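You operate a simulated robot arm through the tools that you are given. There is no shell and no other tool. Be economical: measure what you need, move in short steps, check, and stop when the job is done.

You are at the controls of a simulated robot arm. One attempt, no reset.

## Task
Put one of the tall posts from the shelf under the kiln in the steel bowl. Put one of the middle posts from the shelf under the kiln on the square batt. Put the blue tin on the top of the cooling bench away on the top of the batt rack. Push the cooling bench drawer shut. Fetch the orange nozzle from the top of the side table and set it on the top of the batt rack. Put the numbered pot marked "3" from the top of the side table on top of the silver tin and the numbered pot that says "2" on the left part of the long bench. Turn the near speed knob to 25 mm/s. Take the green sign and leave it on the short grey board. Press the water button two times. Take the large beige lump on the left part of the long bench and put it away on the end bay of the long bench. Shut the inner left drawer. Put the orange cup on top of the blue hose coil. Do these in any order. Set down upright: blue tin, numbered pot, green sign, orange cup.

The check looks at the end state, three seconds after you hand in, the way a careful person would. Anything else that was tipped, shoved, dropped, spilled or broken makes it a failure.

## Robot
A 7-joint arm with a fingered hand on a trunk, on a base that drives. Base frame: it is fixed to the floor where the robot stands at the start and does not move with it; the origin is under the middle of the robot, x ahead of it, y to its left, z up; the surface under the hand at the start is at about z = 87.2. Readings come in cm, degrees, newtons and seconds.
With the tool pointing down near the work surface it reaches from about 32 to 70 cm from the robot's upright axis, wherever it stands. Its first joint turns from -69.0 to 172.0 degrees. Places, roughly: blue hose coil (7x7x5 cm) [-260, 170, 80]; blue tin (6x6x6 cm) [110, -10, 80]; cooling bench drawer [120, 10, 70]; end bay of the long bench [40, 370, 70]; green sign [-50, 350, 75]; inner left drawer [-200, 360, 80]; large beige lump (6x6x5 cm) [-190, 370, 90]; left part of the long bench [-210, 390, 90]; middle post (3x9x8 cm) [70, 10, 20]; near speed knob [-80, 350, 90]; numbered pot [-75, 225, 100]; orange cup (7x7x8 cm) [-200, 320, 10]; orange nozzle [-25, 225, 100]; short grey board (19x11x1 cm) [140, 180, 20]; silver tin (7x7x6 cm) [-120, 230, 90]; square batt (10x10x3 cm) [-110, 160, 80]; steel bowl (23x22x11 cm) [-90, 380, 100]; tall post (3x9x10 cm) [50, 10, 20]; top of the batt rack [-110, 170, 80]; water button [-20, 380, 90]. Payload 3.4 kg.
The tool frame sits at the grasp point between the pads (the TCP): z along the fingers, y along the line on which they close. The tips reach 2.5 cm beyond it. The gripper opens to 8.8 cm. The gripper's body begins 2.9 cm behind the TCP. The gripper is a hand of 5 fingers: y runs from the thumb to the fingers, the wrist lies at [-1.3, -9.7, -16.2] in the tool frame, and closing takes about 1.5 s.
Orientation is told as [roll, pitch, yaw] about the base's x, y, z axes, in that order, counted from this pose: with the fingers straight down and the wrist toward the robot, the tool's x, y and z point along [0, 1, 0], [1, 0, 0] and [0, 0, -1] of the base frame.

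## Interface
- The arm moves only by the tool arm_command. Its argument "steps" is a list of rows, each a list of 7 numbers: the finger opening in cm, from 0 to 8.8, then the shift along the base's x, y, z in units of 30 mm (1.0 is 30 mm), then the turn, a rotation vector about the base's x, y, z in units of 8 degrees (1.0 is 8 degrees). In form: [[fingers, dx, dy, dz, rx, ry, rz], ...]. A call has 1 to 8 rows; each row shifts and turns the commanded pose from where the row before left it. A call with a number of a shift or a turn outside -1 to 1 is refused whole. A row lasts 0.2 s, in which the tool goes at most 5 cm and 8.6 degrees; a call with a longer step from one row to the next is refused whole, and so is a gripper value outside its range. A pose out of reach is approached as far as the arm can. The call stops where the force on the tool passes 40 N (or 10 N more than at its start, if that is more) or the arm is blocked; 0.2 s more then pass. The fingers move at their own pace (about 15.3 cm/s each) and stop on an object; they squeeze with about 23 N. The grip force told is the motor's: it shows also when the fingers shut on nothing. Time passes only in rows, and 0.2 s behind the last, so rows that do not move let the fingers close. The reply holds the time, the measured pose of the TCP, the force on the tool along the base axes, the opening and the grip force, in the units named above and with some noise, with the torque about the TCP (base axes, N m) and any sound that the robot's microphone picked up.
- Cameras (640 x 400 px; columns grow to the right, rows downward): "scene" is now at [13.89, 1.71, 121.21]; the picture's right is [0.18, -0.98, 0.00], its down [-0.50, -0.09, -0.86] and it looks along [0.85, 0.16, -0.51] (base axes); focal length 214 px, centre (320, 200). "wrist" rides on the gripper at [5.9, -7.9, -10.5] in the tool frame; the picture's right is [-0.73, 0.32, -0.61], its down [-0.62, -0.68, 0.38] and it looks along [-0.29, 0.66, 0.70] (tool axes); focal length 234 px, centre (320, 200). There is no depth. A picture from a camera that has moved, and an enlarged one, comes with that camera's place and axes in the base frame and with its lens.
- get_image(camera): a new picture of that camera. No time passes.
- slide_trunk(by): slides the trunk up (or, below 0, down) by that many cm; the arm and the scene camera ride with it, the base frame stays. It gives what a move gives, with no picture.
- base_move(legs): drives the robot by 1 to 6 legs, each [ahead, left, turn to the left] in cm, cm and degrees, along the robot's own axes; the way and the turn of a leg run together, so that a leg with both is an arc; at most 150 cm and 180 degrees a leg. The arm and the cameras ride along, it lands a little off, and it stops where it bumps. It gives what a move gives.
- grasp_type(shape): the hand has 5 fingers and takes this shape, open, in about a second: jaw (thumb against the fingers, like two jaws); tri (thumb and two fingers); tip (a fingertip pinch); poke (one finger out to press); point (the index stretched); flat (the hand flat); cup (the hand cupped); fist (a fist). The gripper value then closes the fingers along that shape, each until it touches; the sizes above hold for jaw. It gives what a move gives, with no picture.
- aim_head(pan, tilt): turns the head with the scene camera to pan (to the left, within 86 degrees either way) and tilt (down, from -29 to 69), counted from straight ahead of the robot. It gives what a move gives.
- inspect(camera, box): a new picture of the part [left, top, right, bottom] of that camera's present view, enlarged. No time passes.
- close_job(): hands the job in; it is judged then, once.

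Work in short steps. Places have to be worked out from the pictures, the camera data and where the tool is seen: move nearer, look again, correct. Check each grasp and each placing, and mend what went wrong. You have 546 turns and 324 pictures in all, those below and enlarged ones among them. Open the gripper and draw the arm clear of the work before you hand the job in, unless the task says otherwise.

The tools are called after "Call:" by a JSON object that holds its "op" and its "data". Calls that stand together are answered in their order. arm_command: Moves the arm, as the interface text tells. Its arguments: {"type":"object","properties":{"steps":{"type":"array","items":{"type":"array","items":{"type":"number"}}}},"required":["steps"]} The other tools are called the same way: slide_trunk (by) slides the trunk up or down; grasp_type (shape) gives the hand a shape; base_move (legs) drives the base; aim_head (pan, tilt) turns the head that bears the scene camera; get_image (camera) takes a picture; inspect (camera, box) takes an enlarged picture of a part of a camera's view; close_job () hands the job in.

At the start:

```text
clock: 0.0
tcp_pos: [32.46, 7.68, 115.08]
tcp_rot: [0.1, 0.0, 0.1]
ft_force: [0.4, 0.1, -0.7]
wrist_torque: [-0.02, -0.01, 0.01]
width: 8.75
gripper_force: 0.1
shape: jaw
trunk travel left (down, up): [-46.2, 47.8]
robot x, y, heading: [0.18, -0.26, 0.2]
head pan, tilt: [10.6, 30.3]
```

scene: 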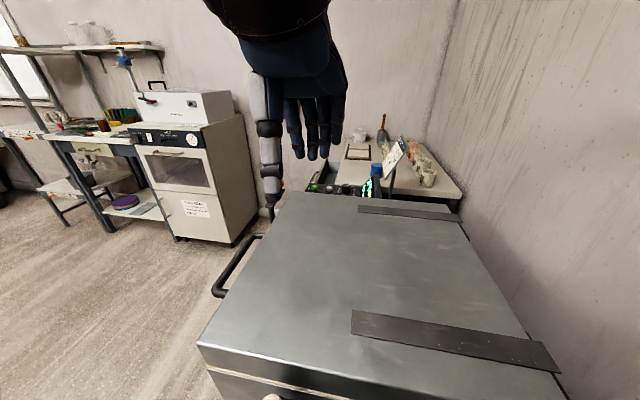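
wrist: 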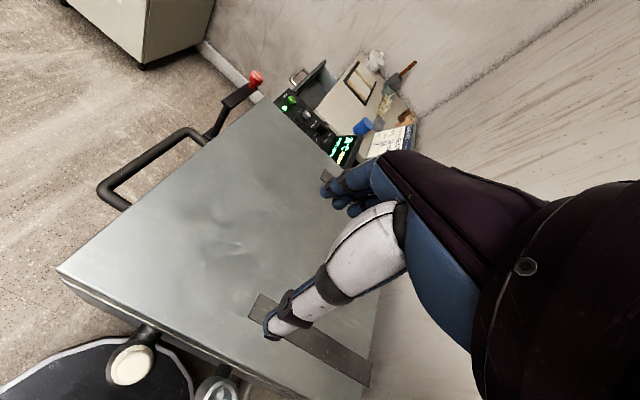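

I'll look around first to map the room; head to the left.

Call:
{"op": "aim_head", "data": {"pan": 80, "tilt": 20}}

Call:
{"op": "get_image", "data": {"camera": "scene"}}

Call:
{"op": "aim_head", "data": {"pan": 40, "tilt": 25}}

Call:
{"op": "get_image", "data": {"camera": "scene"}}

```text
clock: 1.4
tcp_pos: [32.53, 7.99, 114.98]
tcp_rot: [0.1, 0.0, 0.0]
ft_force: [-0.3, -0.5, 0.0]
wrist_torque: [0.02, 0.03, 0.0]
width: 8.76
gripper_force: 0.2
shape: jaw
trunk travel left (down, up): [-46.2, 47.8]
robot x, y, heading: [0.06, -0.07, -0.0]
head pan, tilt: [80.0, 20.0]
```

```text
321 pictures are left
camera scene: at [6.64, 9.22, 122.87], right [0.98, -0.17, 0.0], down [-0.06, -0.34, -0.94], along [0.16, 0.93, -0.34], focal length 214 px, centre (320, 200)
```

scene: 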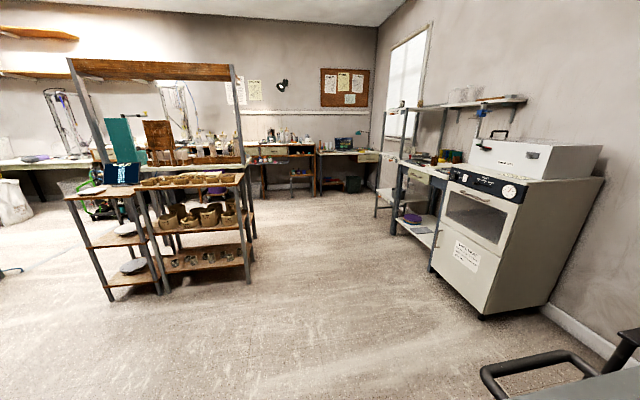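

```text
clock: 2.5
tcp_pos: [32.48, 7.89, 114.91]
tcp_rot: [0.1, 0.0, 0.0]
ft_force: [0.1, 0.4, 0.6]
wrist_torque: [0.03, 0.01, 0.03]
width: 8.77
gripper_force: 0.0
shape: jaw
trunk travel left (down, up): [-46.2, 47.8]
robot x, y, heading: [0.11, -0.04, -0.0]
head pan, tilt: [40.0, 25.0]
```

```text
320 pictures are left
camera scene: at [12.06, 5.99, 122.06], right [0.64, -0.77, 0.0], down [-0.32, -0.27, -0.91], along [0.69, 0.58, -0.42], focal length 214 px, centre (320, 200)
```

scene: 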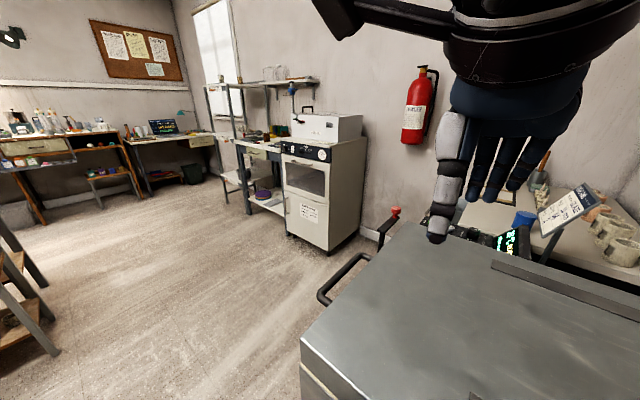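

Call:
{"op": "aim_head", "data": {"pan": 0, "tilt": 60}}

Call:
{"op": "get_image", "data": {"camera": "scene"}}

Call:
{"op": "aim_head", "data": {"pan": 50, "tilt": 60}}

Call:
{"op": "get_image", "data": {"camera": "scene"}}

```text
clock: 3.5
tcp_pos: [32.36, 7.81, 115.01]
tcp_rot: [0.1, 0.0, 0.0]
ft_force: [-0.5, 0.5, 0.2]
wrist_torque: [0.0, -0.01, 0.0]
width: 8.74
gripper_force: 0.1
shape: jaw
trunk travel left (down, up): [-46.2, 47.8]
robot x, y, heading: [-0.2, -0.51, -0.2]
head pan, tilt: [0.0, 60.0]
```

```text
319 pictures are left
camera scene: at [11.68, 0.06, 117.06], right [0.0, -1.0, 0.0], down [-0.87, 0.0, -0.5], along [0.5, 0.0, -0.87], focal length 214 px, centre (320, 200)
```

scene: 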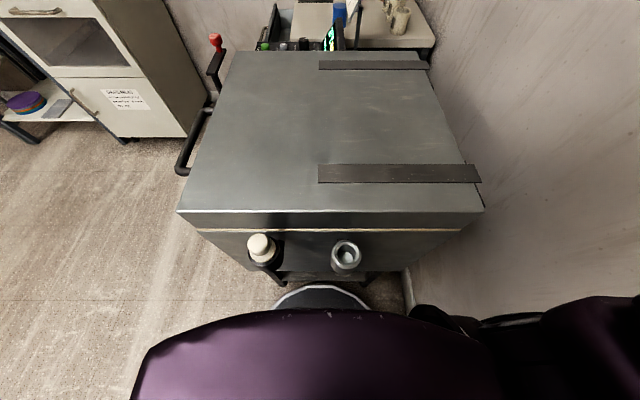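

```text
clock: 4.7
tcp_pos: [32.36, 7.81, 114.97]
tcp_rot: [0.0, 0.0, 0.1]
ft_force: [-0.5, -0.1, -0.5]
wrist_torque: [0.01, 0.01, -0.01]
width: 8.78
gripper_force: 0.0
shape: jaw
trunk travel left (down, up): [-46.2, 47.8]
robot x, y, heading: [0.04, 0.24, -0.3]
head pan, tilt: [50.0, 60.0]
```

```text
318 pictures are left
camera scene: at [9.3, 5.16, 117.06], right [0.77, -0.64, 0.0], down [-0.56, -0.66, -0.5], along [0.32, 0.38, -0.87], focal length 214 px, centre (320, 200)
```

scene: 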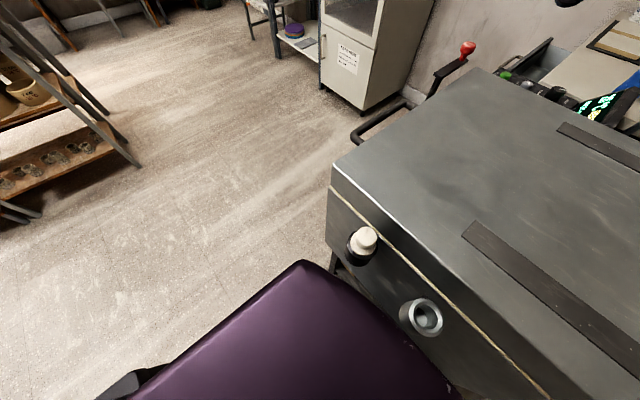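

The kiln occupies x 27–75, y −25..24. I'll drive to its left side and face it to see the shelf below.

Call:
{"op": "base_move", "data": {"legs": [[0, 95, 0], [55, 0, 0], [0, 0, -90]]}}

Call:
{"op": "aim_head", "data": {"pan": 0, "tilt": 45}}

Call:
{"op": "get_image", "data": {"camera": "scene"}}

```text
clock: 16.4
tcp_pos: [62.51, 64.78, 114.94]
tcp_rot: [0.1, -0.1, -89.6]
ft_force: [0.0, -0.5, 0.1]
wrist_torque: [-0.02, 0.0, 0.01]
width: 8.77
gripper_force: 0.0
shape: jaw
trunk travel left (down, up): [-46.2, 47.8]
robot x, y, heading: [54.8, 97.28, -89.8]
head pan, tilt: [50.0, 60.0]
```

```text
clock: 17.6
tcp_pos: [62.53, 64.94, 115.12]
tcp_rot: [0.2, 0.0, -89.6]
ft_force: [0.5, -0.6, -0.1]
wrist_torque: [0.02, 0.03, -0.03]
width: 8.79
gripper_force: 0.1
shape: jaw
trunk travel left (down, up): [-46.2, 47.8]
robot x, y, heading: [54.4, 97.32, -90.0]
head pan, tilt: [0.0, 45.0]
```

```text
317 pictures are left
camera scene: at [54.61, 84.12, 119.0], right [-1.0, -0.01, 0.0], down [-0.01, 0.71, -0.71], along [0.01, -0.71, -0.71], focal length 214 px, centre (320, 200)
```

scene: 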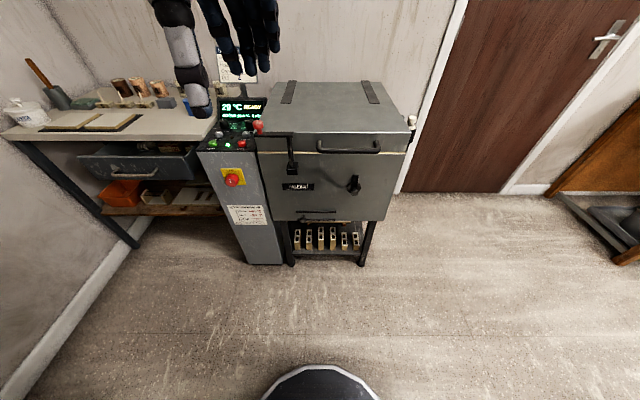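

Posts stand on the low shelf. I lower the trunk to see it straight and look closer.

Call:
{"op": "slide_trunk", "data": {"by": -46}}

Call:
{"op": "aim_head", "data": {"pan": 0, "tilt": 32}}

Call:
{"op": "get_image", "data": {"camera": "scene"}}

Call:
{"op": "inspect", "data": {"camera": "scene", "box": [240, 160, 400, 260]}}

```text
refused: -46 is not a number from -40 to 40
```

```text
clock: 18.3
tcp_pos: [62.49, 64.86, 115.02]
tcp_rot: [0.1, 0.0, -89.7]
ft_force: [0.7, 0.6, 0.2]
wrist_torque: [0.03, -0.02, -0.02]
width: 8.76
gripper_force: 0.1
shape: jaw
trunk travel left (down, up): [-46.2, 47.8]
robot x, y, heading: [54.19, 97.02, -89.7]
head pan, tilt: [0.0, 32.0]
```

```text
316 pictures are left
camera scene: at [54.61, 83.3, 120.95], right [-1.0, -0.01, 0.0], down [0.0, 0.53, -0.85], along [0.01, -0.85, -0.53], focal length 214 px, centre (320, 200)
```

scene: 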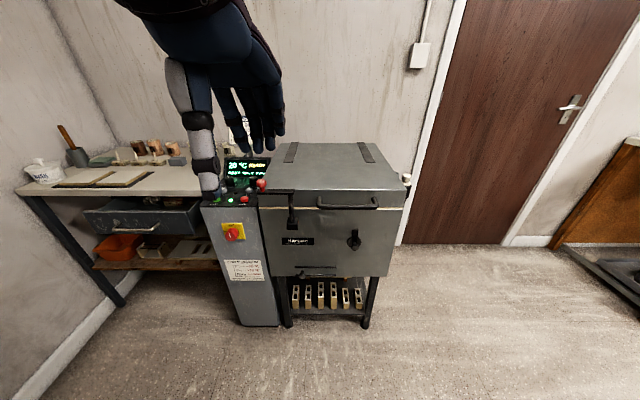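

```text
4.00 times, centred on (320, 210) of scene
camera zoom: at [54.61, 83.3, 120.95], right [-1.0, -0.01, 0.0], down [0.0, 0.53, -0.85], along [0.01, -0.85, -0.53], focal length 858 px, centre (320, 160)
```

zoom: 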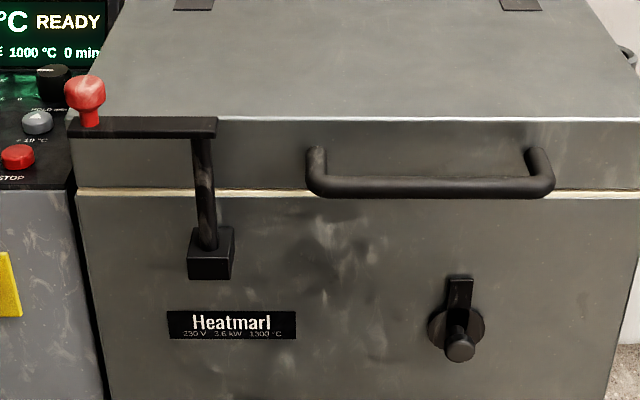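

Lower the trunk 40 and look at the shelf.

Call:
{"op": "slide_trunk", "data": {"by": -40}}

Call:
{"op": "slide_trunk", "data": {"by": -6}}

Call:
{"op": "get_image", "data": {"camera": "scene"}}

Call:
{"op": "get_image", "data": {"camera": "wrist"}}

```text
clock: 22.2
tcp_pos: [62.58, 64.69, 75.1]
tcp_rot: [0.1, 0.0, -89.6]
ft_force: [0.2, 0.0, -0.1]
wrist_torque: [0.05, -0.02, 0.06]
width: 8.77
gripper_force: 0.0
shape: jaw
trunk travel left (down, up): [-6.2, 87.8]
robot x, y, heading: [54.39, 97.43, -89.5]
head pan, tilt: [0.0, 32.0]
```

```text
clock: 23.2
tcp_pos: [62.52, 64.73, 68.95]
tcp_rot: [0.1, 0.1, -89.5]
ft_force: [-0.7, -0.2, 0.1]
wrist_torque: [0.01, 0.01, 0.01]
width: 8.77
gripper_force: 0.0
shape: jaw
trunk travel left (down, up): [-0.2, 93.8]
robot x, y, heading: [54.15, 97.04, -89.7]
head pan, tilt: [0.0, 32.0]
```

```text
314 pictures are left
camera scene: at [54.61, 83.3, 74.95], right [-1.0, -0.01, 0.0], down [0.0, 0.53, -0.85], along [0.01, -0.85, -0.53], focal length 214 px, centre (320, 200)
```

scene: 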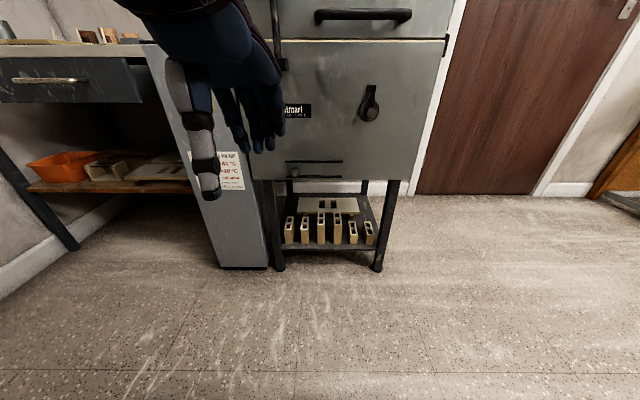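

```text
313 pictures are left
camera wrist: at [68.44, 72.77, 79.38], right [-0.72, -0.33, 0.61], down [-0.63, 0.68, -0.38], along [-0.28, -0.66, -0.7], focal length 234 px, centre (320, 200)
```

wrist: 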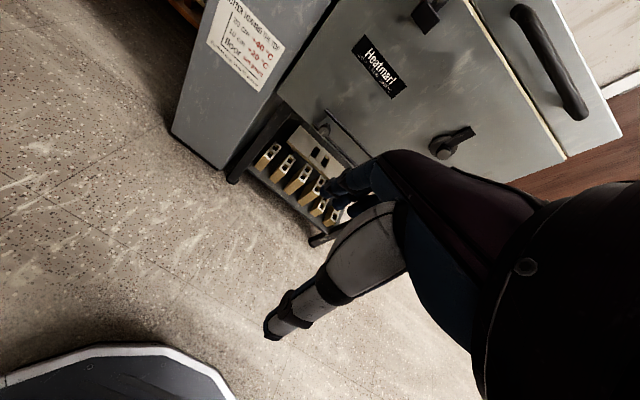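

Call:
{"op": "inspect", "data": {"camera": "scene", "box": [260, 150, 420, 270]}}

```text
3.33 times, centred on (340, 210) of scene
camera zoom: at [54.61, 83.3, 74.95], right [-1.0, -0.01, 0.0], down [0.0, 0.53, -0.85], along [0.01, -0.85, -0.53], focal length 715 px, centre (253, 167)
```

zoom: 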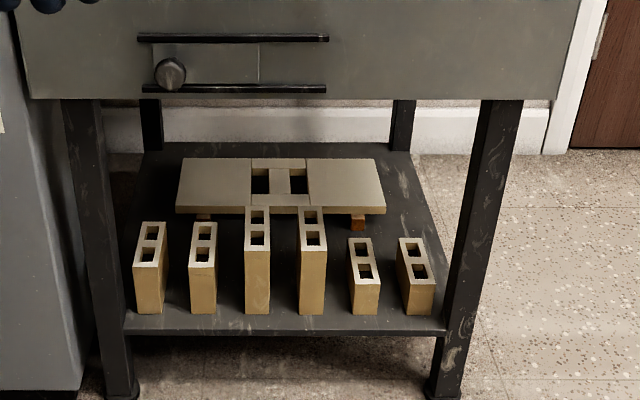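

Left to right the posts are middle, middle, tall, tall, short, short. I'll yaw the hand so it closes along x, lowering it at the same time.

Call:
{"op": "arm_command", "data": {"steps": [[6, 0, 0, -0.8, 0, 0, 1], [6, 0, 0, -0.8, 0, 0, 1], [6, 0, 0, -0.8, 0, 0, 1], [6, 0, 0, -0.8, 0, 0, 1], [6, 0, 0, -0.8, 0, 0, 1], [6, 0, 0, -0.8, 0, 0, 1], [6, 0, 0, -0.8, 0, 0, 1], [6, 0, 0, -0.8, 0, 0, 1]]}}

Call:
{"op": "get_image", "data": {"camera": "scene"}}

```text
clock: 25.0
tcp_pos: [62.36, 64.93, 49.75]
tcp_rot: [0.1, 0.1, -25.5]
ft_force: [-0.1, 0.0, -0.4]
wrist_torque: [0.0, 0.01, 0.0]
width: 6.02
gripper_force: 0.0
shape: jaw
trunk travel left (down, up): [-0.2, 93.8]
robot x, y, heading: [54.76, 97.2, -89.4]
head pan, tilt: [0.0, 32.0]
```

```text
311 pictures are left
camera scene: at [54.61, 83.3, 74.96], right [-1.0, -0.01, 0.0], down [0.0, 0.53, -0.85], along [0.01, -0.85, -0.53], focal length 214 px, centre (320, 200)
```

scene: 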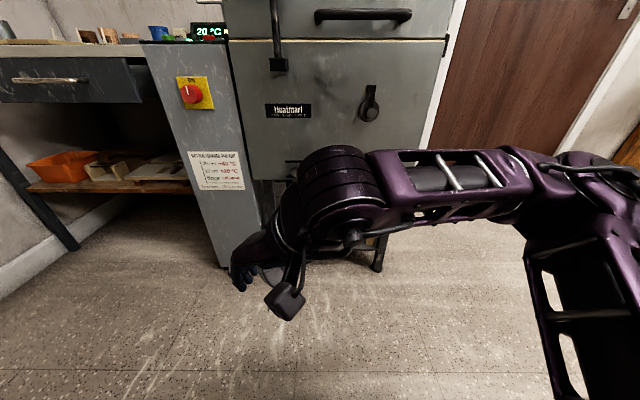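

Works well. Finish the yaw and tilt fingers forward.

Call:
{"op": "arm_command", "data": {"steps": [[6, 0, 0, -0.5, 0, 0, 1], [6, 0, 0, -0.5, 0, 0, 1], [6, 0, 0, -0.5, 0, 0, 1], [6, 0, 0, -0.5, -1, 0, 0.2], [6, 0, 0, -0.5, -1, 0, 0], [6, 0, 0, -0.5, -1, 0, 0], [6, 0, 0, -0.5, -1, 0, 0], [6, 0, 0, -0.5, -1, 0, 0]]}}

Call:
{"op": "get_image", "data": {"camera": "scene"}}

Call:
{"op": "get_image", "data": {"camera": "wrist"}}

```text
clock: 26.8
tcp_pos: [64.0, 63.2, 37.82]
tcp_rot: [-40.0, -0.1, 0.1]
ft_force: [-0.1, -0.2, -0.3]
wrist_torque: [-0.01, -0.01, -0.02]
width: 6.02
gripper_force: 0.0
shape: jaw
out of reach, approached as far as the arm can: row 7, 8
trunk travel left (down, up): [-0.2, 93.8]
robot x, y, heading: [54.65, 97.59, -89.5]
head pan, tilt: [0.0, 32.0]
```

```text
310 pictures are left
camera scene: at [54.61, 83.3, 74.96], right [-1.0, -0.01, 0.0], down [0.0, 0.53, -0.85], along [0.01, -0.85, -0.53], focal length 214 px, centre (320, 200)
```

scene: 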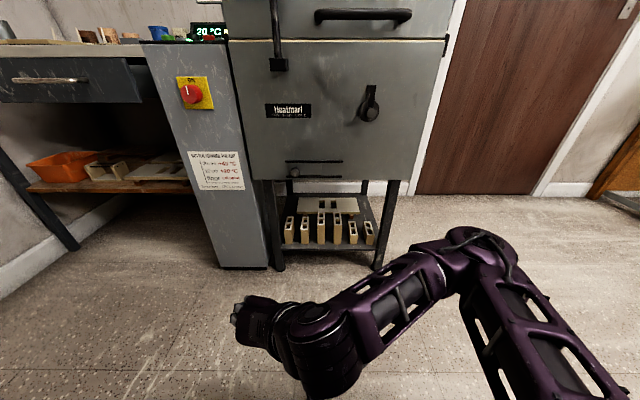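

```text
309 pictures are left
camera wrist: at [56.08, 74.53, 41.95], right [0.32, -0.17, 0.93], down [-0.68, -0.73, 0.11], along [0.66, -0.67, -0.35], focal length 234 px, centre (320, 200)
```

wrist: 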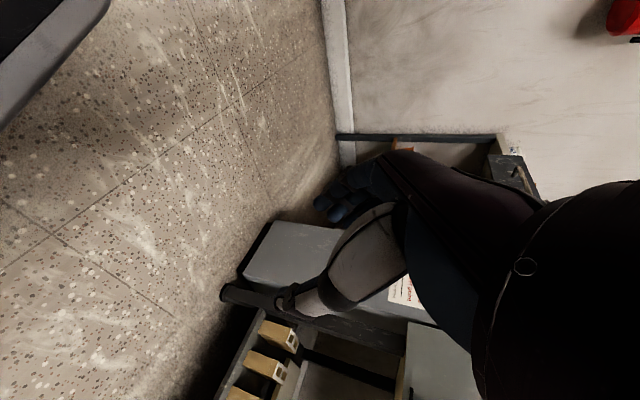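

Reach is better further out; I extend forward and down while robot stays.

Call:
{"op": "arm_command", "data": {"steps": [[6, -0.8, -1, 0, 0, 0, 0], [6, -0.8, -1, 0, 0, 0, 0], [6, -0.8, -1, 0, 0, 0, 0], [6, -0.8, -1, -0.5, 0, 0, 0], [6, -0.8, -1, -0.5, 0, 0, 0], [6, -0.5, 0, -1, -1, 0, 0], [6, 0, 0, -1, 0, 0, 0]]}}

Call:
{"op": "get_image", "data": {"camera": "scene"}}

Call:
{"op": "get_image", "data": {"camera": "wrist"}}

```text
clock: 28.4
tcp_pos: [50.35, 48.12, 28.87]
tcp_rot: [-48.0, -0.1, 0.0]
ft_force: [-0.9, -0.8, -0.2]
wrist_torque: [0.01, 0.03, 0.01]
width: 6.01
gripper_force: 0.1
shape: jaw
trunk travel left (down, up): [-0.2, 93.8]
robot x, y, heading: [54.32, 96.98, -89.7]
head pan, tilt: [0.0, 32.0]
```

```text
308 pictures are left
camera scene: at [54.61, 83.3, 74.96], right [-1.0, -0.01, 0.0], down [0.0, 0.53, -0.85], along [0.01, -0.85, -0.53], focal length 214 px, centre (320, 200)
```

scene: 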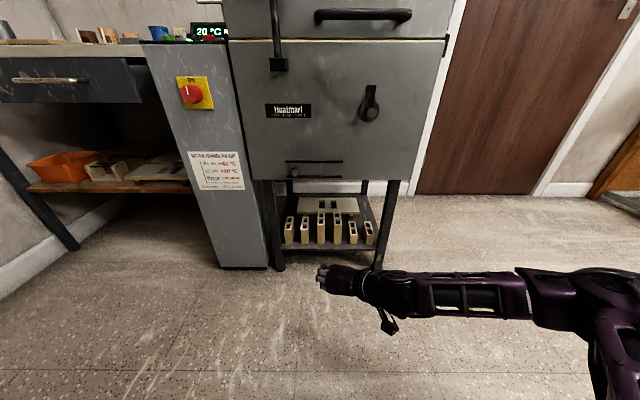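

```text
307 pictures are left
camera wrist: at [42.48, 59.86, 31.37], right [0.32, -0.03, 0.95], down [-0.68, -0.7, 0.21], along [0.66, -0.71, -0.25], focal length 234 px, centre (320, 200)
```

wrist: 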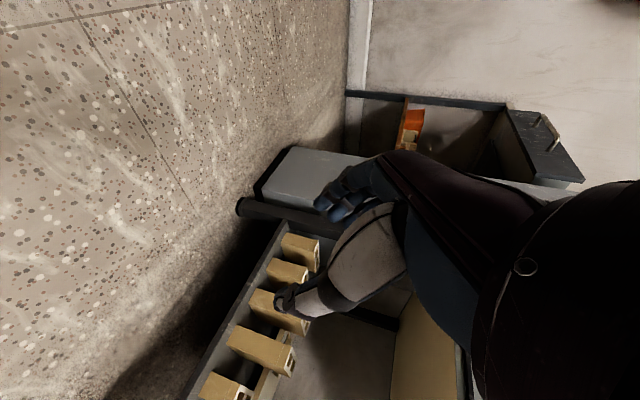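

Estimated posts' fronts at y≈19, shelf z≈13.5, tall post #4 at x≈47. I test the reach down to z≈20 and more forward tilt here first.

Call:
{"op": "arm_command", "data": {"steps": [[5.5, -0.5, 0, -0.8, -1, 0, 0], [5.5, -0.4, 0, -0.8, -1, 0, 0], [5.5, 0, 0, -0.8, 0, 0, 0], [5.5, 0, 0, -0.6, 0, 0, 0]]}}

Call:
{"op": "get_image", "data": {"camera": "wrist"}}

```text
clock: 29.4
tcp_pos: [49.6, 46.96, 27.94]
tcp_rot: [-49.9, 0.2, 0.1]
ft_force: [0.4, -0.5, -0.3]
wrist_torque: [0.02, 0.03, -0.01]
width: 5.55
gripper_force: 0.0
shape: jaw
out of reach, approached as far as the arm can: row 1, 2, 3, 4
trunk travel left (down, up): [-0.2, 93.8]
robot x, y, heading: [54.36, 96.94, -89.7]
head pan, tilt: [0.0, 32.0]
```

```text
306 pictures are left
camera wrist: at [41.69, 58.81, 30.19], right [0.33, 0.0, 0.95], down [-0.68, -0.7, 0.23], along [0.66, -0.72, -0.23], focal length 234 px, centre (320, 200)
```

wrist: 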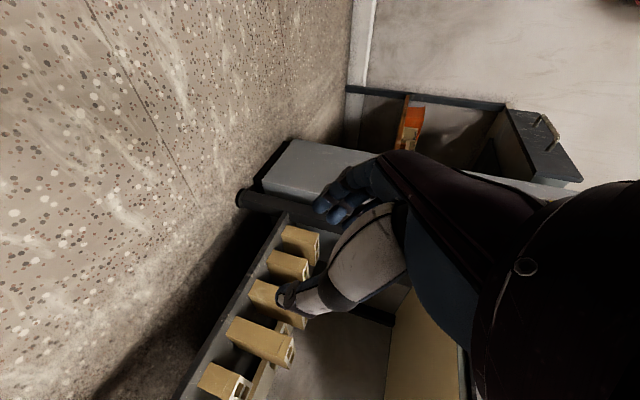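

I test whether tilt or height is the limit: untilt a bit and go down.

Call:
{"op": "arm_command", "data": {"steps": [[5.5, 0, 0, 0, 1, 0, 0], [5.5, 0, 0, 0, 1, 0, 0], [5.5, 0, -0.3, 0, 1, 0, 0], [5.5, 0, -0.3, 0, 1, 0, 0], [5.5, 0, 0, 0, 0, 0, 0]]}}

```text
clock: 30.6
tcp_pos: [51.36, 45.63, 28.06]
tcp_rot: [-23.4, -1.8, 0.0]
ft_force: [0.3, -0.3, -0.2]
wrist_torque: [0.0, 0.0, -0.02]
width: 5.51
gripper_force: 0.0
shape: jaw
out of reach, approached as far as the arm can: row 4
trunk travel left (down, up): [-0.2, 93.8]
robot x, y, heading: [54.45, 97.07, -89.6]
head pan, tilt: [0.0, 32.0]
```

Call:
{"op": "arm_command", "data": {"steps": [[5.5, 0, -1, 0, -1, 0, 0], [5.5, 0, -1, 0, -1, 0, 0], [5.5, 0, -1, 0, -1, 0, 0], [5.5, 0, -0.5, -0.7, -1, 0, 0], [5.5, 0, 0, -0.7, 0, 0, 0], [5.5, 0, 0, -0.7, 0, 0, 0], [5.5, 0, 0, -0.7, 0, 0, 0]]}}

Call:
{"op": "get_image", "data": {"camera": "scene"}}

```text
clock: 32.2
tcp_pos: [52.09, 31.45, 23.77]
tcp_rot: [-54.8, -1.4, 1.0]
ft_force: [-0.2, 0.1, 0.6]
wrist_torque: [0.0, 0.04, 0.01]
width: 5.53
gripper_force: 0.0
shape: jaw
out of reach, approached as far as the arm can: row 4, 5, 6, 7
trunk travel left (down, up): [-0.2, 93.8]
robot x, y, heading: [54.8, 97.32, -89.4]
head pan, tilt: [0.0, 32.0]
```

```text
305 pictures are left
camera scene: at [54.6, 83.3, 74.95], right [-1.0, -0.01, 0.0], down [0.0, 0.53, -0.85], along [0.01, -0.85, -0.53], focal length 214 px, centre (320, 200)
```

scene: 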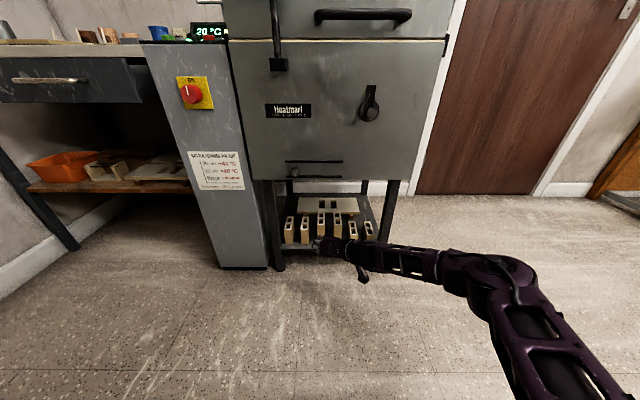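

Call:
{"op": "arm_command", "data": {"steps": [[5.5, 0, -0.5, 0, -1, 0, 0], [5.5, 0, -0.5, 0, -1, 0, 0], [5.5, 0, 0, 0, -1, 0, 0]]}}

Call:
{"op": "arm_command", "data": {"steps": [[5.5, 0, 0, -1, 0, 0, 0], [5.5, 0, 0, -0.5, 0, 0, 0]]}}

```text
clock: 33.0
tcp_pos: [52.77, 26.12, 27.61]
tcp_rot: [-60.8, -1.0, 1.4]
ft_force: [0.2, 0.4, 0.2]
wrist_torque: [-0.03, 0.01, -0.02]
width: 5.54
gripper_force: 0.0
shape: jaw
out of reach, approached as far as the arm can: row 1, 2, 3
trunk travel left (down, up): [-0.2, 93.8]
robot x, y, heading: [54.33, 97.4, -89.7]
head pan, tilt: [0.0, 32.0]
```

```text
clock: 33.6
tcp_pos: [52.98, 24.54, 24.24]
tcp_rot: [-60.4, -0.8, 1.2]
ft_force: [0.2, 0.8, -0.3]
wrist_torque: [0.0, 0.0, -0.02]
width: 5.53
gripper_force: 0.0
shape: jaw
out of reach, approached as far as the arm can: row 1, 2
trunk travel left (down, up): [-0.2, 93.8]
robot x, y, heading: [54.65, 97.12, -89.7]
head pan, tilt: [0.0, 32.0]
```

I'd like to understand the arm posture; look at the shoulder.

Call:
{"op": "aim_head", "data": {"pan": -45, "tilt": 55}}

Call:
{"op": "get_image", "data": {"camera": "scene"}}

```text
clock: 34.7
tcp_pos: [53.02, 24.55, 24.2]
tcp_rot: [-60.6, -0.9, 1.3]
ft_force: [1.2, -0.7, 0.0]
wrist_torque: [0.0, -0.03, -0.01]
width: 5.52
gripper_force: 0.0
shape: jaw
trunk travel left (down, up): [-0.2, 93.8]
robot x, y, heading: [54.36, 97.1, -89.4]
head pan, tilt: [-45.0, 55.0]
```

```text
304 pictures are left
camera scene: at [49.49, 87.11, 71.66], right [-0.71, 0.7, 0.0], down [0.57, 0.58, -0.57], along [-0.4, -0.41, -0.82], focal length 214 px, centre (320, 200)
```

scene: 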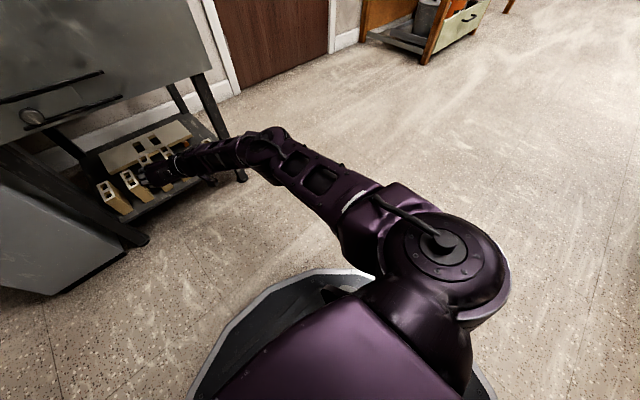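

The arm is stretched; shoulder sits ~20 cm right of axis at z≈50. I retract, drive 14 cm closer, then approach.

Call:
{"op": "arm_command", "data": {"steps": [[5.5, -0.5, 1, 0.3, 0, 0, 0], [5.5, -0.5, 1, 0.3, 0, 0, 0], [5.5, -0.5, 1, 0.3, 0, 0, 0], [5.5, 0, 1, 0.2, 0, 0, 0], [5.5, 0, 1, 0, 0, 0, 0]]}}

Call:
{"op": "base_move", "data": {"legs": [[14, 0, 0]]}}

Call:
{"op": "aim_head", "data": {"pan": 0, "tilt": 45}}

Call:
{"op": "get_image", "data": {"camera": "scene"}}

```text
clock: 35.9
tcp_pos: [49.35, 34.83, 33.53]
tcp_rot: [-60.3, -0.7, 1.3]
ft_force: [-0.5, 0.2, -0.5]
wrist_torque: [0.02, 0.01, 0.04]
width: 5.54
gripper_force: 0.0
shape: jaw
out of reach, approached as far as the arm can: row 1, 2, 3, 4, 5
trunk travel left (down, up): [-0.2, 93.8]
robot x, y, heading: [54.34, 97.26, -89.7]
head pan, tilt: [-45.0, 55.0]
```

```text
clock: 37.2
tcp_pos: [49.36, 20.74, 33.42]
tcp_rot: [-60.3, -0.8, 1.2]
ft_force: [0.7, -0.4, 0.6]
wrist_torque: [-0.02, 0.0, -0.03]
width: 5.54
gripper_force: 0.1
shape: jaw
trunk travel left (down, up): [-0.2, 93.8]
robot x, y, heading: [54.48, 83.04, -89.6]
head pan, tilt: [-45.0, 55.0]
```

```text
clock: 38.3
tcp_pos: [49.4, 20.8, 33.37]
tcp_rot: [-60.3, -0.8, 1.2]
ft_force: [-0.3, 0.3, 0.2]
wrist_torque: [0.03, -0.01, -0.01]
width: 5.56
gripper_force: 0.1
shape: jaw
trunk travel left (down, up): [-0.2, 93.8]
robot x, y, heading: [54.7, 83.27, -89.8]
head pan, tilt: [0.0, 45.0]
```

```text
303 pictures are left
camera scene: at [54.68, 70.0, 73.0], right [-1.0, -0.01, 0.0], down [0.0, 0.71, -0.71], along [0.0, -0.71, -0.71], focal length 214 px, centre (320, 200)
```

scene: 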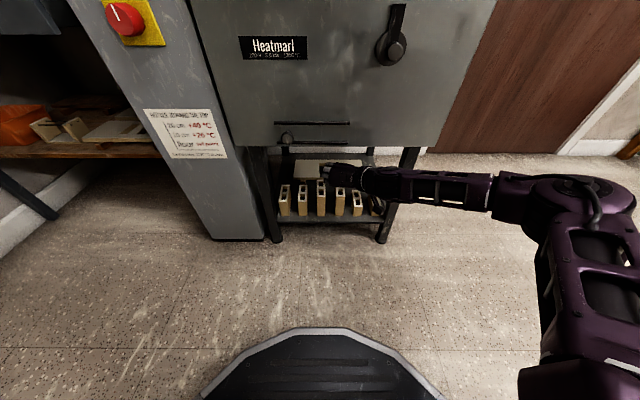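

Call:
{"op": "get_image", "data": {"camera": "wrist"}}

Call:
{"op": "inspect", "data": {"camera": "scene", "box": [260, 145, 400, 245]}}

```text
302 pictures are left
camera wrist: at [41.36, 32.65, 33.2], right [0.31, 0.17, 0.94], down [-0.67, -0.66, 0.34], along [0.67, -0.73, -0.08], focal length 234 px, centre (320, 200)
```

wrist: 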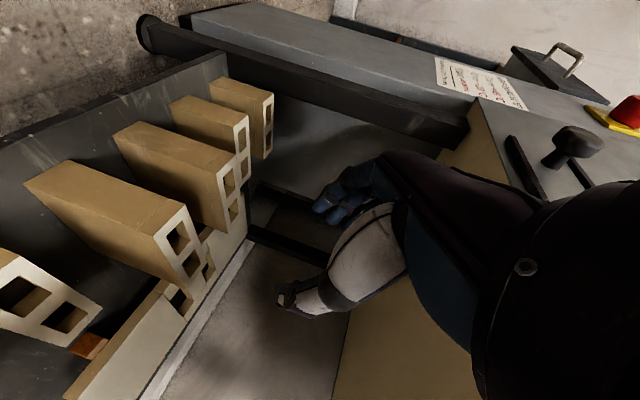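

```text
4.00 times, centred on (330, 195) of scene
camera zoom: at [54.68, 70.0, 73.0], right [-1.0, -0.01, 0.0], down [0.0, 0.71, -0.71], along [0.0, -0.71, -0.71], focal length 858 px, centre (280, 220)
```

zoom: 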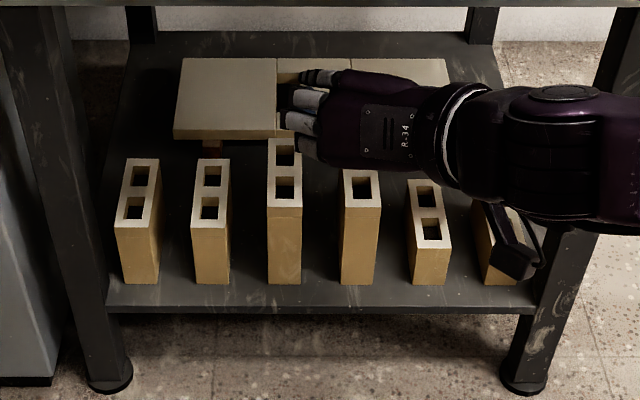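

Clear view: tall post #4 centre x≈47.7, front y≈18.7, top z≈23.5. I move to a pre-grasp in front and above it, then approach along the finger direction.

Call:
{"op": "arm_command", "data": {"steps": [[5.2, -0.55, 0.8, 0, 0, 0, 0], [5.2, 0, 0.8, -0.7, 0, 0, 0], [5.2, 0, 0, -0.7, 0, 0, 0], [5.2, 0, 0, -0.7, 0, 0, 0]]}}

Call:
{"op": "get_image", "data": {"camera": "wrist"}}

Call:
{"op": "inspect", "data": {"camera": "scene", "box": [260, 145, 400, 245]}}

```text
clock: 39.3
tcp_pos: [48.39, 22.26, 33.3]
tcp_rot: [-59.6, -0.7, 1.2]
ft_force: [0.5, 0.3, 0.3]
wrist_torque: [-0.06, 0.0, 0.02]
width: 5.24
gripper_force: 0.0
shape: jaw
out of reach, approached as far as the arm can: row 1, 2, 3, 4
trunk travel left (down, up): [-0.2, 93.8]
robot x, y, heading: [54.71, 82.9, -89.7]
head pan, tilt: [0.0, 45.0]
```

```text
300 pictures are left
camera wrist: at [40.32, 34.25, 33.35], right [0.31, 0.16, 0.94], down [-0.67, -0.66, 0.34], along [0.67, -0.73, -0.1], focal length 234 px, centre (320, 200)
```

wrist: 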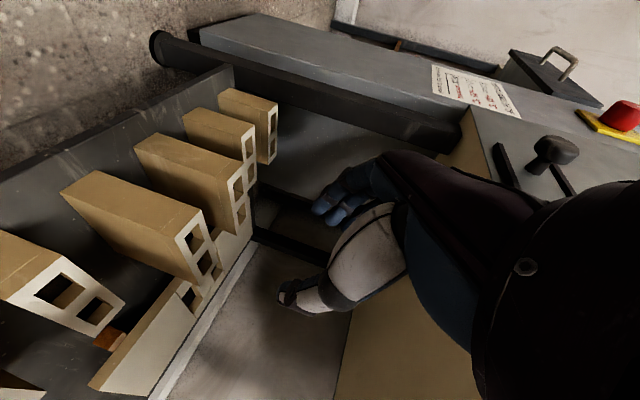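

```text
4.00 times, centred on (330, 195) of scene
camera zoom: at [54.69, 70.0, 73.01], right [-1.0, -0.01, 0.0], down [0.0, 0.71, -0.71], along [0.0, -0.71, -0.71], focal length 858 px, centre (280, 220)
```

zoom: 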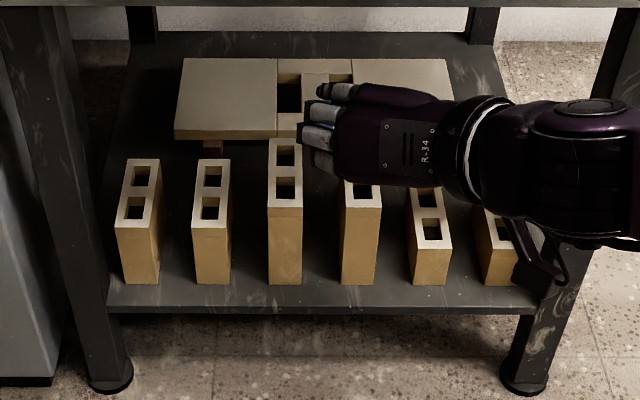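

Wrist limit is binding. A better stance: robot at the kiln's near-left corner heading about −50°, so forearm lines up with the hand. I back off and reposition.

Call:
{"op": "base_move", "data": {"legs": [[-15, 0, 0], [0, -42, 0], [0, 0, 40]]}}

Call:
{"op": "arm_command", "data": {"steps": [[5.2, 0, 0, -0.3, 0, 0, -1], [5.2, 0, 0, -0.3, 0, 0, -1], [5.2, 0, 0, -0.3, 0, 0, -1], [5.2, 0, 0, -0.3, 0, 0, -1], [5.2, 0, 0, -0.3, 0, 0, -1]]}}

Call:
{"op": "get_image", "data": {"camera": "scene"}}

```text
clock: 44.8
tcp_pos: [47.07, 47.5, 33.31]
tcp_rot: [-59.5, -0.7, 41.4]
ft_force: [0.2, 0.3, 0.8]
wrist_torque: [-0.01, -0.02, 0.02]
width: 5.24
gripper_force: 0.0
shape: jaw
trunk travel left (down, up): [-0.2, 93.8]
robot x, y, heading: [13.01, 97.8, -49.6]
head pan, tilt: [0.0, 45.0]
```

```text
clock: 46.0
tcp_pos: [42.27, 41.72, 33.17]
tcp_rot: [-58.2, 0.3, 8.0]
ft_force: [0.2, 0.2, -0.8]
wrist_torque: [-0.02, 0.04, -0.04]
width: 5.24
gripper_force: 0.1
shape: jaw
out of reach, approached as far as the arm can: row 1, 2, 3, 4, 5
trunk travel left (down, up): [-0.2, 93.8]
robot x, y, heading: [12.54, 98.01, -49.5]
head pan, tilt: [0.0, 45.0]
```

```text
298 pictures are left
camera scene: at [21.11, 87.96, 73.0], right [-0.76, -0.65, 0.0], down [-0.46, 0.54, -0.71], along [0.46, -0.54, -0.71], focal length 214 px, centre (320, 200)
```

scene: 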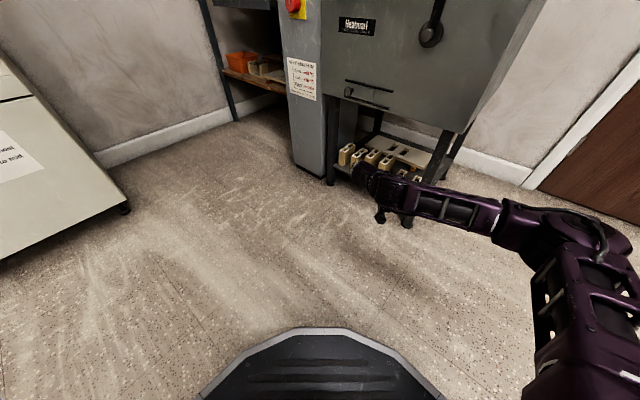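

Call:
{"op": "arm_command", "data": {"steps": [[5.2, -0.5, 0.6, 0, 0, 0, -0.5], [5.2, -0.5, 0.6, 0, 0, 0, -0.5], [5.2, 0, 0, -0.5, 0, 0, 0], [5.2, 0, 0, -0.5, 0, 0, 0]]}}

Call:
{"op": "arm_command", "data": {"steps": [[5.2, 0, 0, -0.5, 0, 0, 0], [5.2, 0, 0, -0.5, 0, 0, 0], [5.2, 0, 0, -0.5, 0, 0, 0], [5.2, 0, 0, -0.5, 0, 0, 0]]}}

```text
clock: 47.0
tcp_pos: [38.17, 41.27, 33.54]
tcp_rot: [-57.7, 0.7, 3.1]
ft_force: [-0.5, -0.1, -0.1]
wrist_torque: [0.02, 0.01, -0.02]
width: 5.21
gripper_force: 0.2
shape: jaw
out of reach, approached as far as the arm can: row 1, 2, 3, 4
trunk travel left (down, up): [-0.2, 93.8]
robot x, y, heading: [12.56, 98.3, -49.5]
head pan, tilt: [0.0, 45.0]
```

```text
clock: 48.0
tcp_pos: [38.06, 41.23, 33.74]
tcp_rot: [-57.8, 0.8, 3.2]
ft_force: [0.6, 0.0, 0.6]
wrist_torque: [-0.04, -0.02, 0.02]
width: 5.21
gripper_force: 0.1
shape: jaw
out of reach, approached as far as the arm can: row 1, 2, 3, 4
trunk travel left (down, up): [-0.2, 93.8]
robot x, y, heading: [12.33, 97.93, -49.5]
head pan, tilt: [0.0, 45.0]
```

I check how low the hand goes with fingers straight down instead.

Call:
{"op": "arm_command", "data": {"steps": [[5.2, 0, 0, 0, 1, 0, 0], [5.2, 0, 0, 0, 1, 0, 0], [5.2, 0, 0, 0, 1, 0, 0], [5.2, 0, 0, 0, 1, 0, 0], [5.2, 0, 0, 0, 1, 0, 0], [5.2, 0, 0, 0, 1, 0, 0], [5.2, 0, 0, 0, 1, 0, 0]]}}

Call:
{"op": "arm_command", "data": {"steps": [[5.2, 0, 0, -0.5, 0, 0, 0], [5.2, 0, 0, -0.5, 0, 0, 0], [5.2, 0, 0, -0.5, 0, 0, 0], [5.2, 0, 0, -0.5, 0, 0, 0], [5.2, 0, 0, -0.5, 0, 0, 0], [5.2, 0, 0, -0.5, 0, 0, 0], [5.2, 0, 0, -0.5, 0, 0, 0], [5.2, 0, 0, -0.5, 0, 0, 0]]}}

```text
clock: 49.6
tcp_pos: [35.17, 45.68, 33.02]
tcp_rot: [-14.9, -2.9, 2.6]
ft_force: [-0.1, 0.8, 0.1]
wrist_torque: [-0.04, -0.02, 0.03]
width: 5.23
gripper_force: 0.1
shape: jaw
out of reach, approached as far as the arm can: row 5, 6, 7
trunk travel left (down, up): [-0.2, 93.8]
robot x, y, heading: [12.56, 97.83, -49.4]
head pan, tilt: [0.0, 45.0]
```

```text
clock: 51.4
tcp_pos: [35.15, 45.72, 21.14]
tcp_rot: [-14.6, -2.6, 2.9]
ft_force: [0.1, 0.0, 0.6]
wrist_torque: [-0.01, 0.0, 0.02]
width: 5.22
gripper_force: 0.0
shape: jaw
trunk travel left (down, up): [-0.2, 93.8]
robot x, y, heading: [12.66, 97.67, -49.6]
head pan, tilt: [0.0, 45.0]
```

z=21 works with little tilt. Now I test how much tilt is available at this height.

Call:
{"op": "arm_command", "data": {"steps": [[5.2, 0, 0, 0, -0.5, 0, 0], [5.2, 0, 0, 0, -0.5, 0, 0], [5.2, 0, 0, 0, -0.5, 0, 0], [5.2, 0, 0, 0, -0.5, 0, 0], [5.2, 0, 0, 0, -0.5, 0, 0], [5.2, 0, 0, 0, -0.5, 0, 0], [5.2, 0, 0, 0, -0.5, 0, 0], [5.2, 0, 0, 0, -0.5, 0, 0]]}}

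Call:
{"op": "get_image", "data": {"camera": "scene"}}

```text
clock: 53.2
tcp_pos: [33.55, 44.31, 21.13]
tcp_rot: [-41.3, -1.2, 4.0]
ft_force: [0.8, 0.1, -0.5]
wrist_torque: [0.0, 0.0, 0.0]
width: 5.22
gripper_force: 0.1
shape: jaw
out of reach, approached as far as the arm can: row 7, 8
trunk travel left (down, up): [-0.2, 93.8]
robot x, y, heading: [12.48, 97.6, -49.3]
head pan, tilt: [0.0, 45.0]
```

```text
297 pictures are left
camera scene: at [21.11, 87.96, 73.01], right [-0.76, -0.65, 0.0], down [-0.46, 0.54, -0.71], along [0.46, -0.54, -0.71], focal length 214 px, centre (320, 200)
```

scene: 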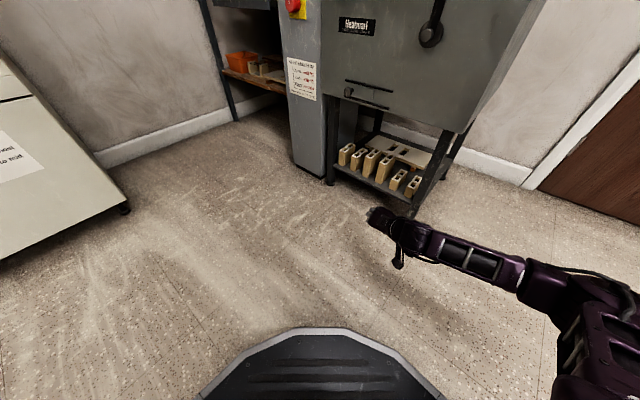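

Good posture now: tilt −41 at z=21. I keep it and use base/trunk: raise 4 cm and drive 20 cm ahead.

Call:
{"op": "slide_trunk", "data": {"by": 4}}

Call:
{"op": "base_move", "data": {"legs": [[20, 0, 0]]}}

Call:
{"op": "get_image", "data": {"camera": "wrist"}}

Call:
{"op": "inspect", "data": {"camera": "scene", "box": [280, 120, 480, 240]}}

```text
clock: 54.0
tcp_pos: [33.45, 44.36, 25.16]
tcp_rot: [-41.3, -1.3, 4.1]
ft_force: [-0.7, -0.3, -0.3]
wrist_torque: [0.01, 0.0, 0.01]
width: 5.2
gripper_force: 0.2
shape: jaw
trunk travel left (down, up): [-4.2, 89.8]
robot x, y, heading: [12.4, 98.08, -49.6]
head pan, tilt: [0.0, 45.0]
```

```text
clock: 55.6
tcp_pos: [46.67, 29.24, 25.26]
tcp_rot: [-41.2, -1.2, 4.2]
ft_force: [-0.1, 0.2, 0.6]
wrist_torque: [0.01, 0.01, 0.01]
width: 5.24
gripper_force: 0.0
shape: jaw
trunk travel left (down, up): [-4.2, 89.8]
robot x, y, heading: [25.52, 82.76, -49.6]
head pan, tilt: [0.0, 45.0]
```

```text
296 pictures are left
camera wrist: at [37.96, 40.0, 28.93], right [0.31, -0.12, 0.94], down [-0.63, -0.77, 0.11], along [0.71, -0.63, -0.32], focal length 234 px, centre (320, 200)
```

wrist: 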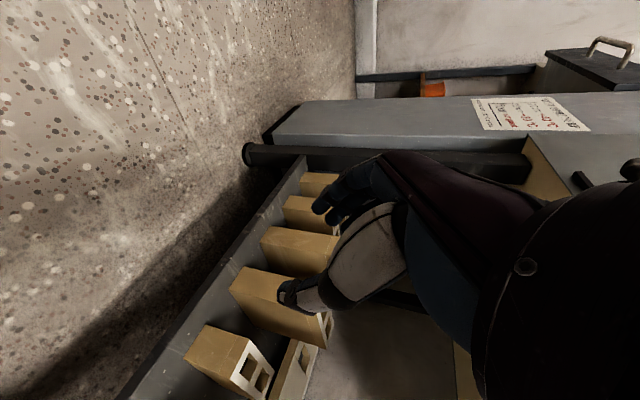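

```text
3.20 times, centred on (380, 180) of scene
camera zoom: at [34.15, 72.76, 77.0], right [-0.76, -0.65, 0.0], down [-0.46, 0.54, -0.71], along [0.46, -0.54, -0.71], focal length 686 px, centre (128, 264)
```

zoom: 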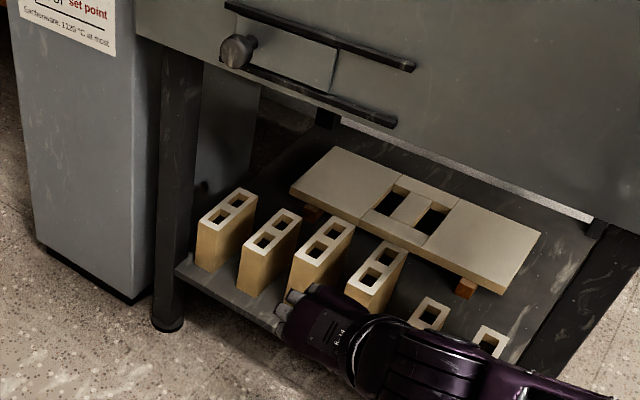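

Raise 3.5, fix yaw/x, and go to the pre-grasp point.

Call:
{"op": "slide_trunk", "data": {"by": 3.5}}

Call:
{"op": "arm_command", "data": {"steps": [[5.2, 0.2, -0.6, 0, 0, 0, -0.25], [5.2, 0.1, -0.6, 0, 0, 0, -0.25], [5.2, 0, -0.6, 0, 0, 0, 0], [5.2, 0, -0.6, 0, 0, 0, 0]]}}

Call:
{"op": "get_image", "data": {"camera": "wrist"}}

Call:
{"op": "inspect", "data": {"camera": "scene", "box": [280, 120, 480, 240]}}

```text
clock: 56.4
tcp_pos: [46.67, 29.24, 28.69]
tcp_rot: [-41.3, -1.2, 4.2]
ft_force: [0.2, 0.3, -0.1]
wrist_torque: [0.02, 0.03, 0.0]
width: 5.25
gripper_force: 0.1
shape: jaw
trunk travel left (down, up): [-7.7, 86.3]
robot x, y, heading: [25.46, 82.72, -49.2]
head pan, tilt: [0.0, 45.0]
```

```text
clock: 57.4
tcp_pos: [47.58, 22.18, 28.85]
tcp_rot: [-41.3, -1.2, 0.0]
ft_force: [0.1, 0.2, -0.3]
wrist_torque: [0.01, -0.01, 0.0]
width: 5.25
gripper_force: 0.1
shape: jaw
trunk travel left (down, up): [-7.7, 86.3]
robot x, y, heading: [25.45, 82.57, -49.6]
head pan, tilt: [0.0, 45.0]
```

```text
294 pictures are left
camera wrist: at [39.68, 33.52, 32.56], right [0.3, -0.15, 0.94], down [-0.68, -0.72, 0.11], along [0.66, -0.68, -0.32], focal length 234 px, centre (320, 200)
```

wrist: 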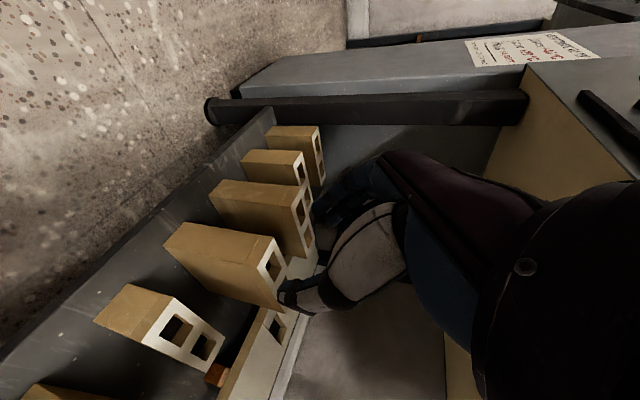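

```text
3.20 times, centred on (380, 180) of scene
camera zoom: at [34.15, 72.76, 80.5], right [-0.76, -0.65, 0.0], down [-0.46, 0.54, -0.71], along [0.46, -0.54, -0.71], focal length 686 px, centre (128, 264)
```

zoom: 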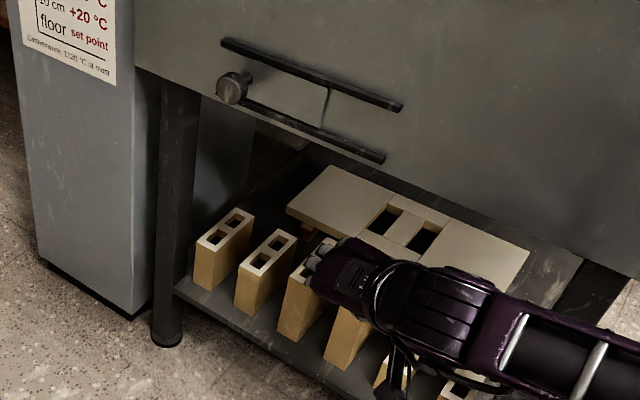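

Projection confirms post #4 at x≈47.7. Approach along the finger direction.

Call:
{"op": "arm_command", "data": {"steps": [[5.2, 0.02, -0.34, -0.38, 0, 0, 0], [5.2, 0.02, -0.34, -0.38, 0, 0, 0], [5.2, 0, -0.34, -0.38, 0, 0, 0], [5.2, 0, -0.34, -0.38, 0, 0, 0]]}}

Call:
{"op": "get_image", "data": {"camera": "wrist"}}

```text
clock: 58.4
tcp_pos: [47.74, 17.93, 24.08]
tcp_rot: [-41.2, -1.2, 0.1]
ft_force: [-0.3, -0.7, 0.3]
wrist_torque: [-0.02, -0.01, 0.02]
width: 5.22
gripper_force: 0.1
shape: jaw
trunk travel left (down, up): [-7.7, 86.3]
robot x, y, heading: [25.72, 82.59, -49.1]
head pan, tilt: [0.0, 45.0]
```

```text
292 pictures are left
camera wrist: at [39.84, 29.35, 27.81], right [0.3, -0.15, 0.94], down [-0.68, -0.72, 0.11], along [0.66, -0.68, -0.32], focal length 234 px, centre (320, 200)
```

wrist: 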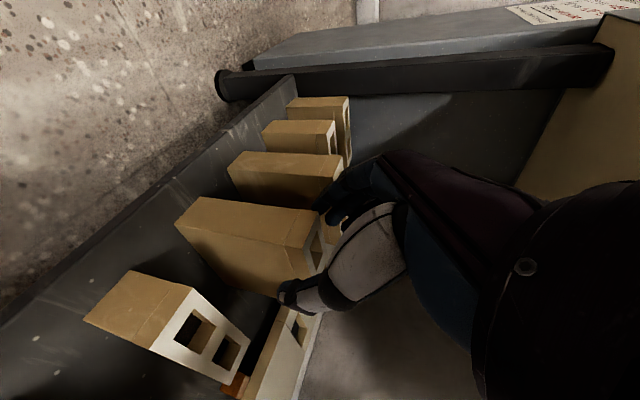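

Thumb and fingers straddle the post. A bit deeper and close.

Call:
{"op": "arm_command", "data": {"steps": [[5.2, 0, -0.34, -0.34, 0, 0, 0], [5.2, 0, -0.25, -0.3, 0, 0, 0], [2.0, 0, 0, 0, 0, 0, 0], [2.0, 0, 0, 0, 0, 0, 0], [2.0, 0, 0, 0, 0, 0, 0], [2.0, 0, 0, 0, 0, 0, 0], [2.0, 0, 0, 0, 0, 0, 0]]}}

Call:
{"op": "get_image", "data": {"camera": "wrist"}}

```text
clock: 60.0
tcp_pos: [47.73, 16.08, 22.12]
tcp_rot: [-41.1, -1.2, 0.1]
ft_force: [0.1, -0.7, 0.5]
wrist_torque: [-0.03, 0.08, 0.0]
width: 2.44
gripper_force: 22.6
shape: jaw
trunk travel left (down, up): [-7.7, 86.3]
robot x, y, heading: [25.75, 82.74, -49.3]
head pan, tilt: [0.0, 45.0]
```

```text
291 pictures are left
camera wrist: at [39.82, 27.44, 25.96], right [0.3, -0.15, 0.94], down [-0.68, -0.72, 0.11], along [0.66, -0.68, -0.32], focal length 234 px, centre (320, 200)
```

wrist: 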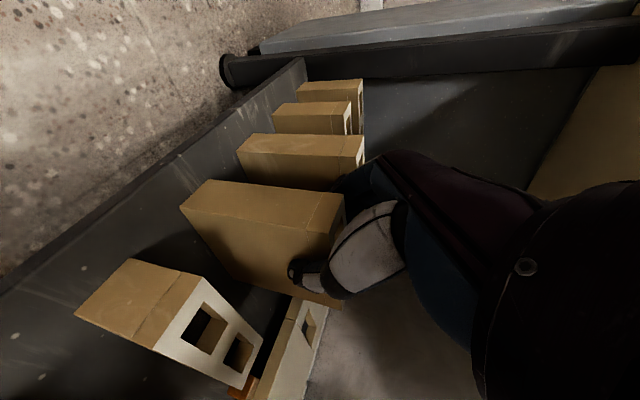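

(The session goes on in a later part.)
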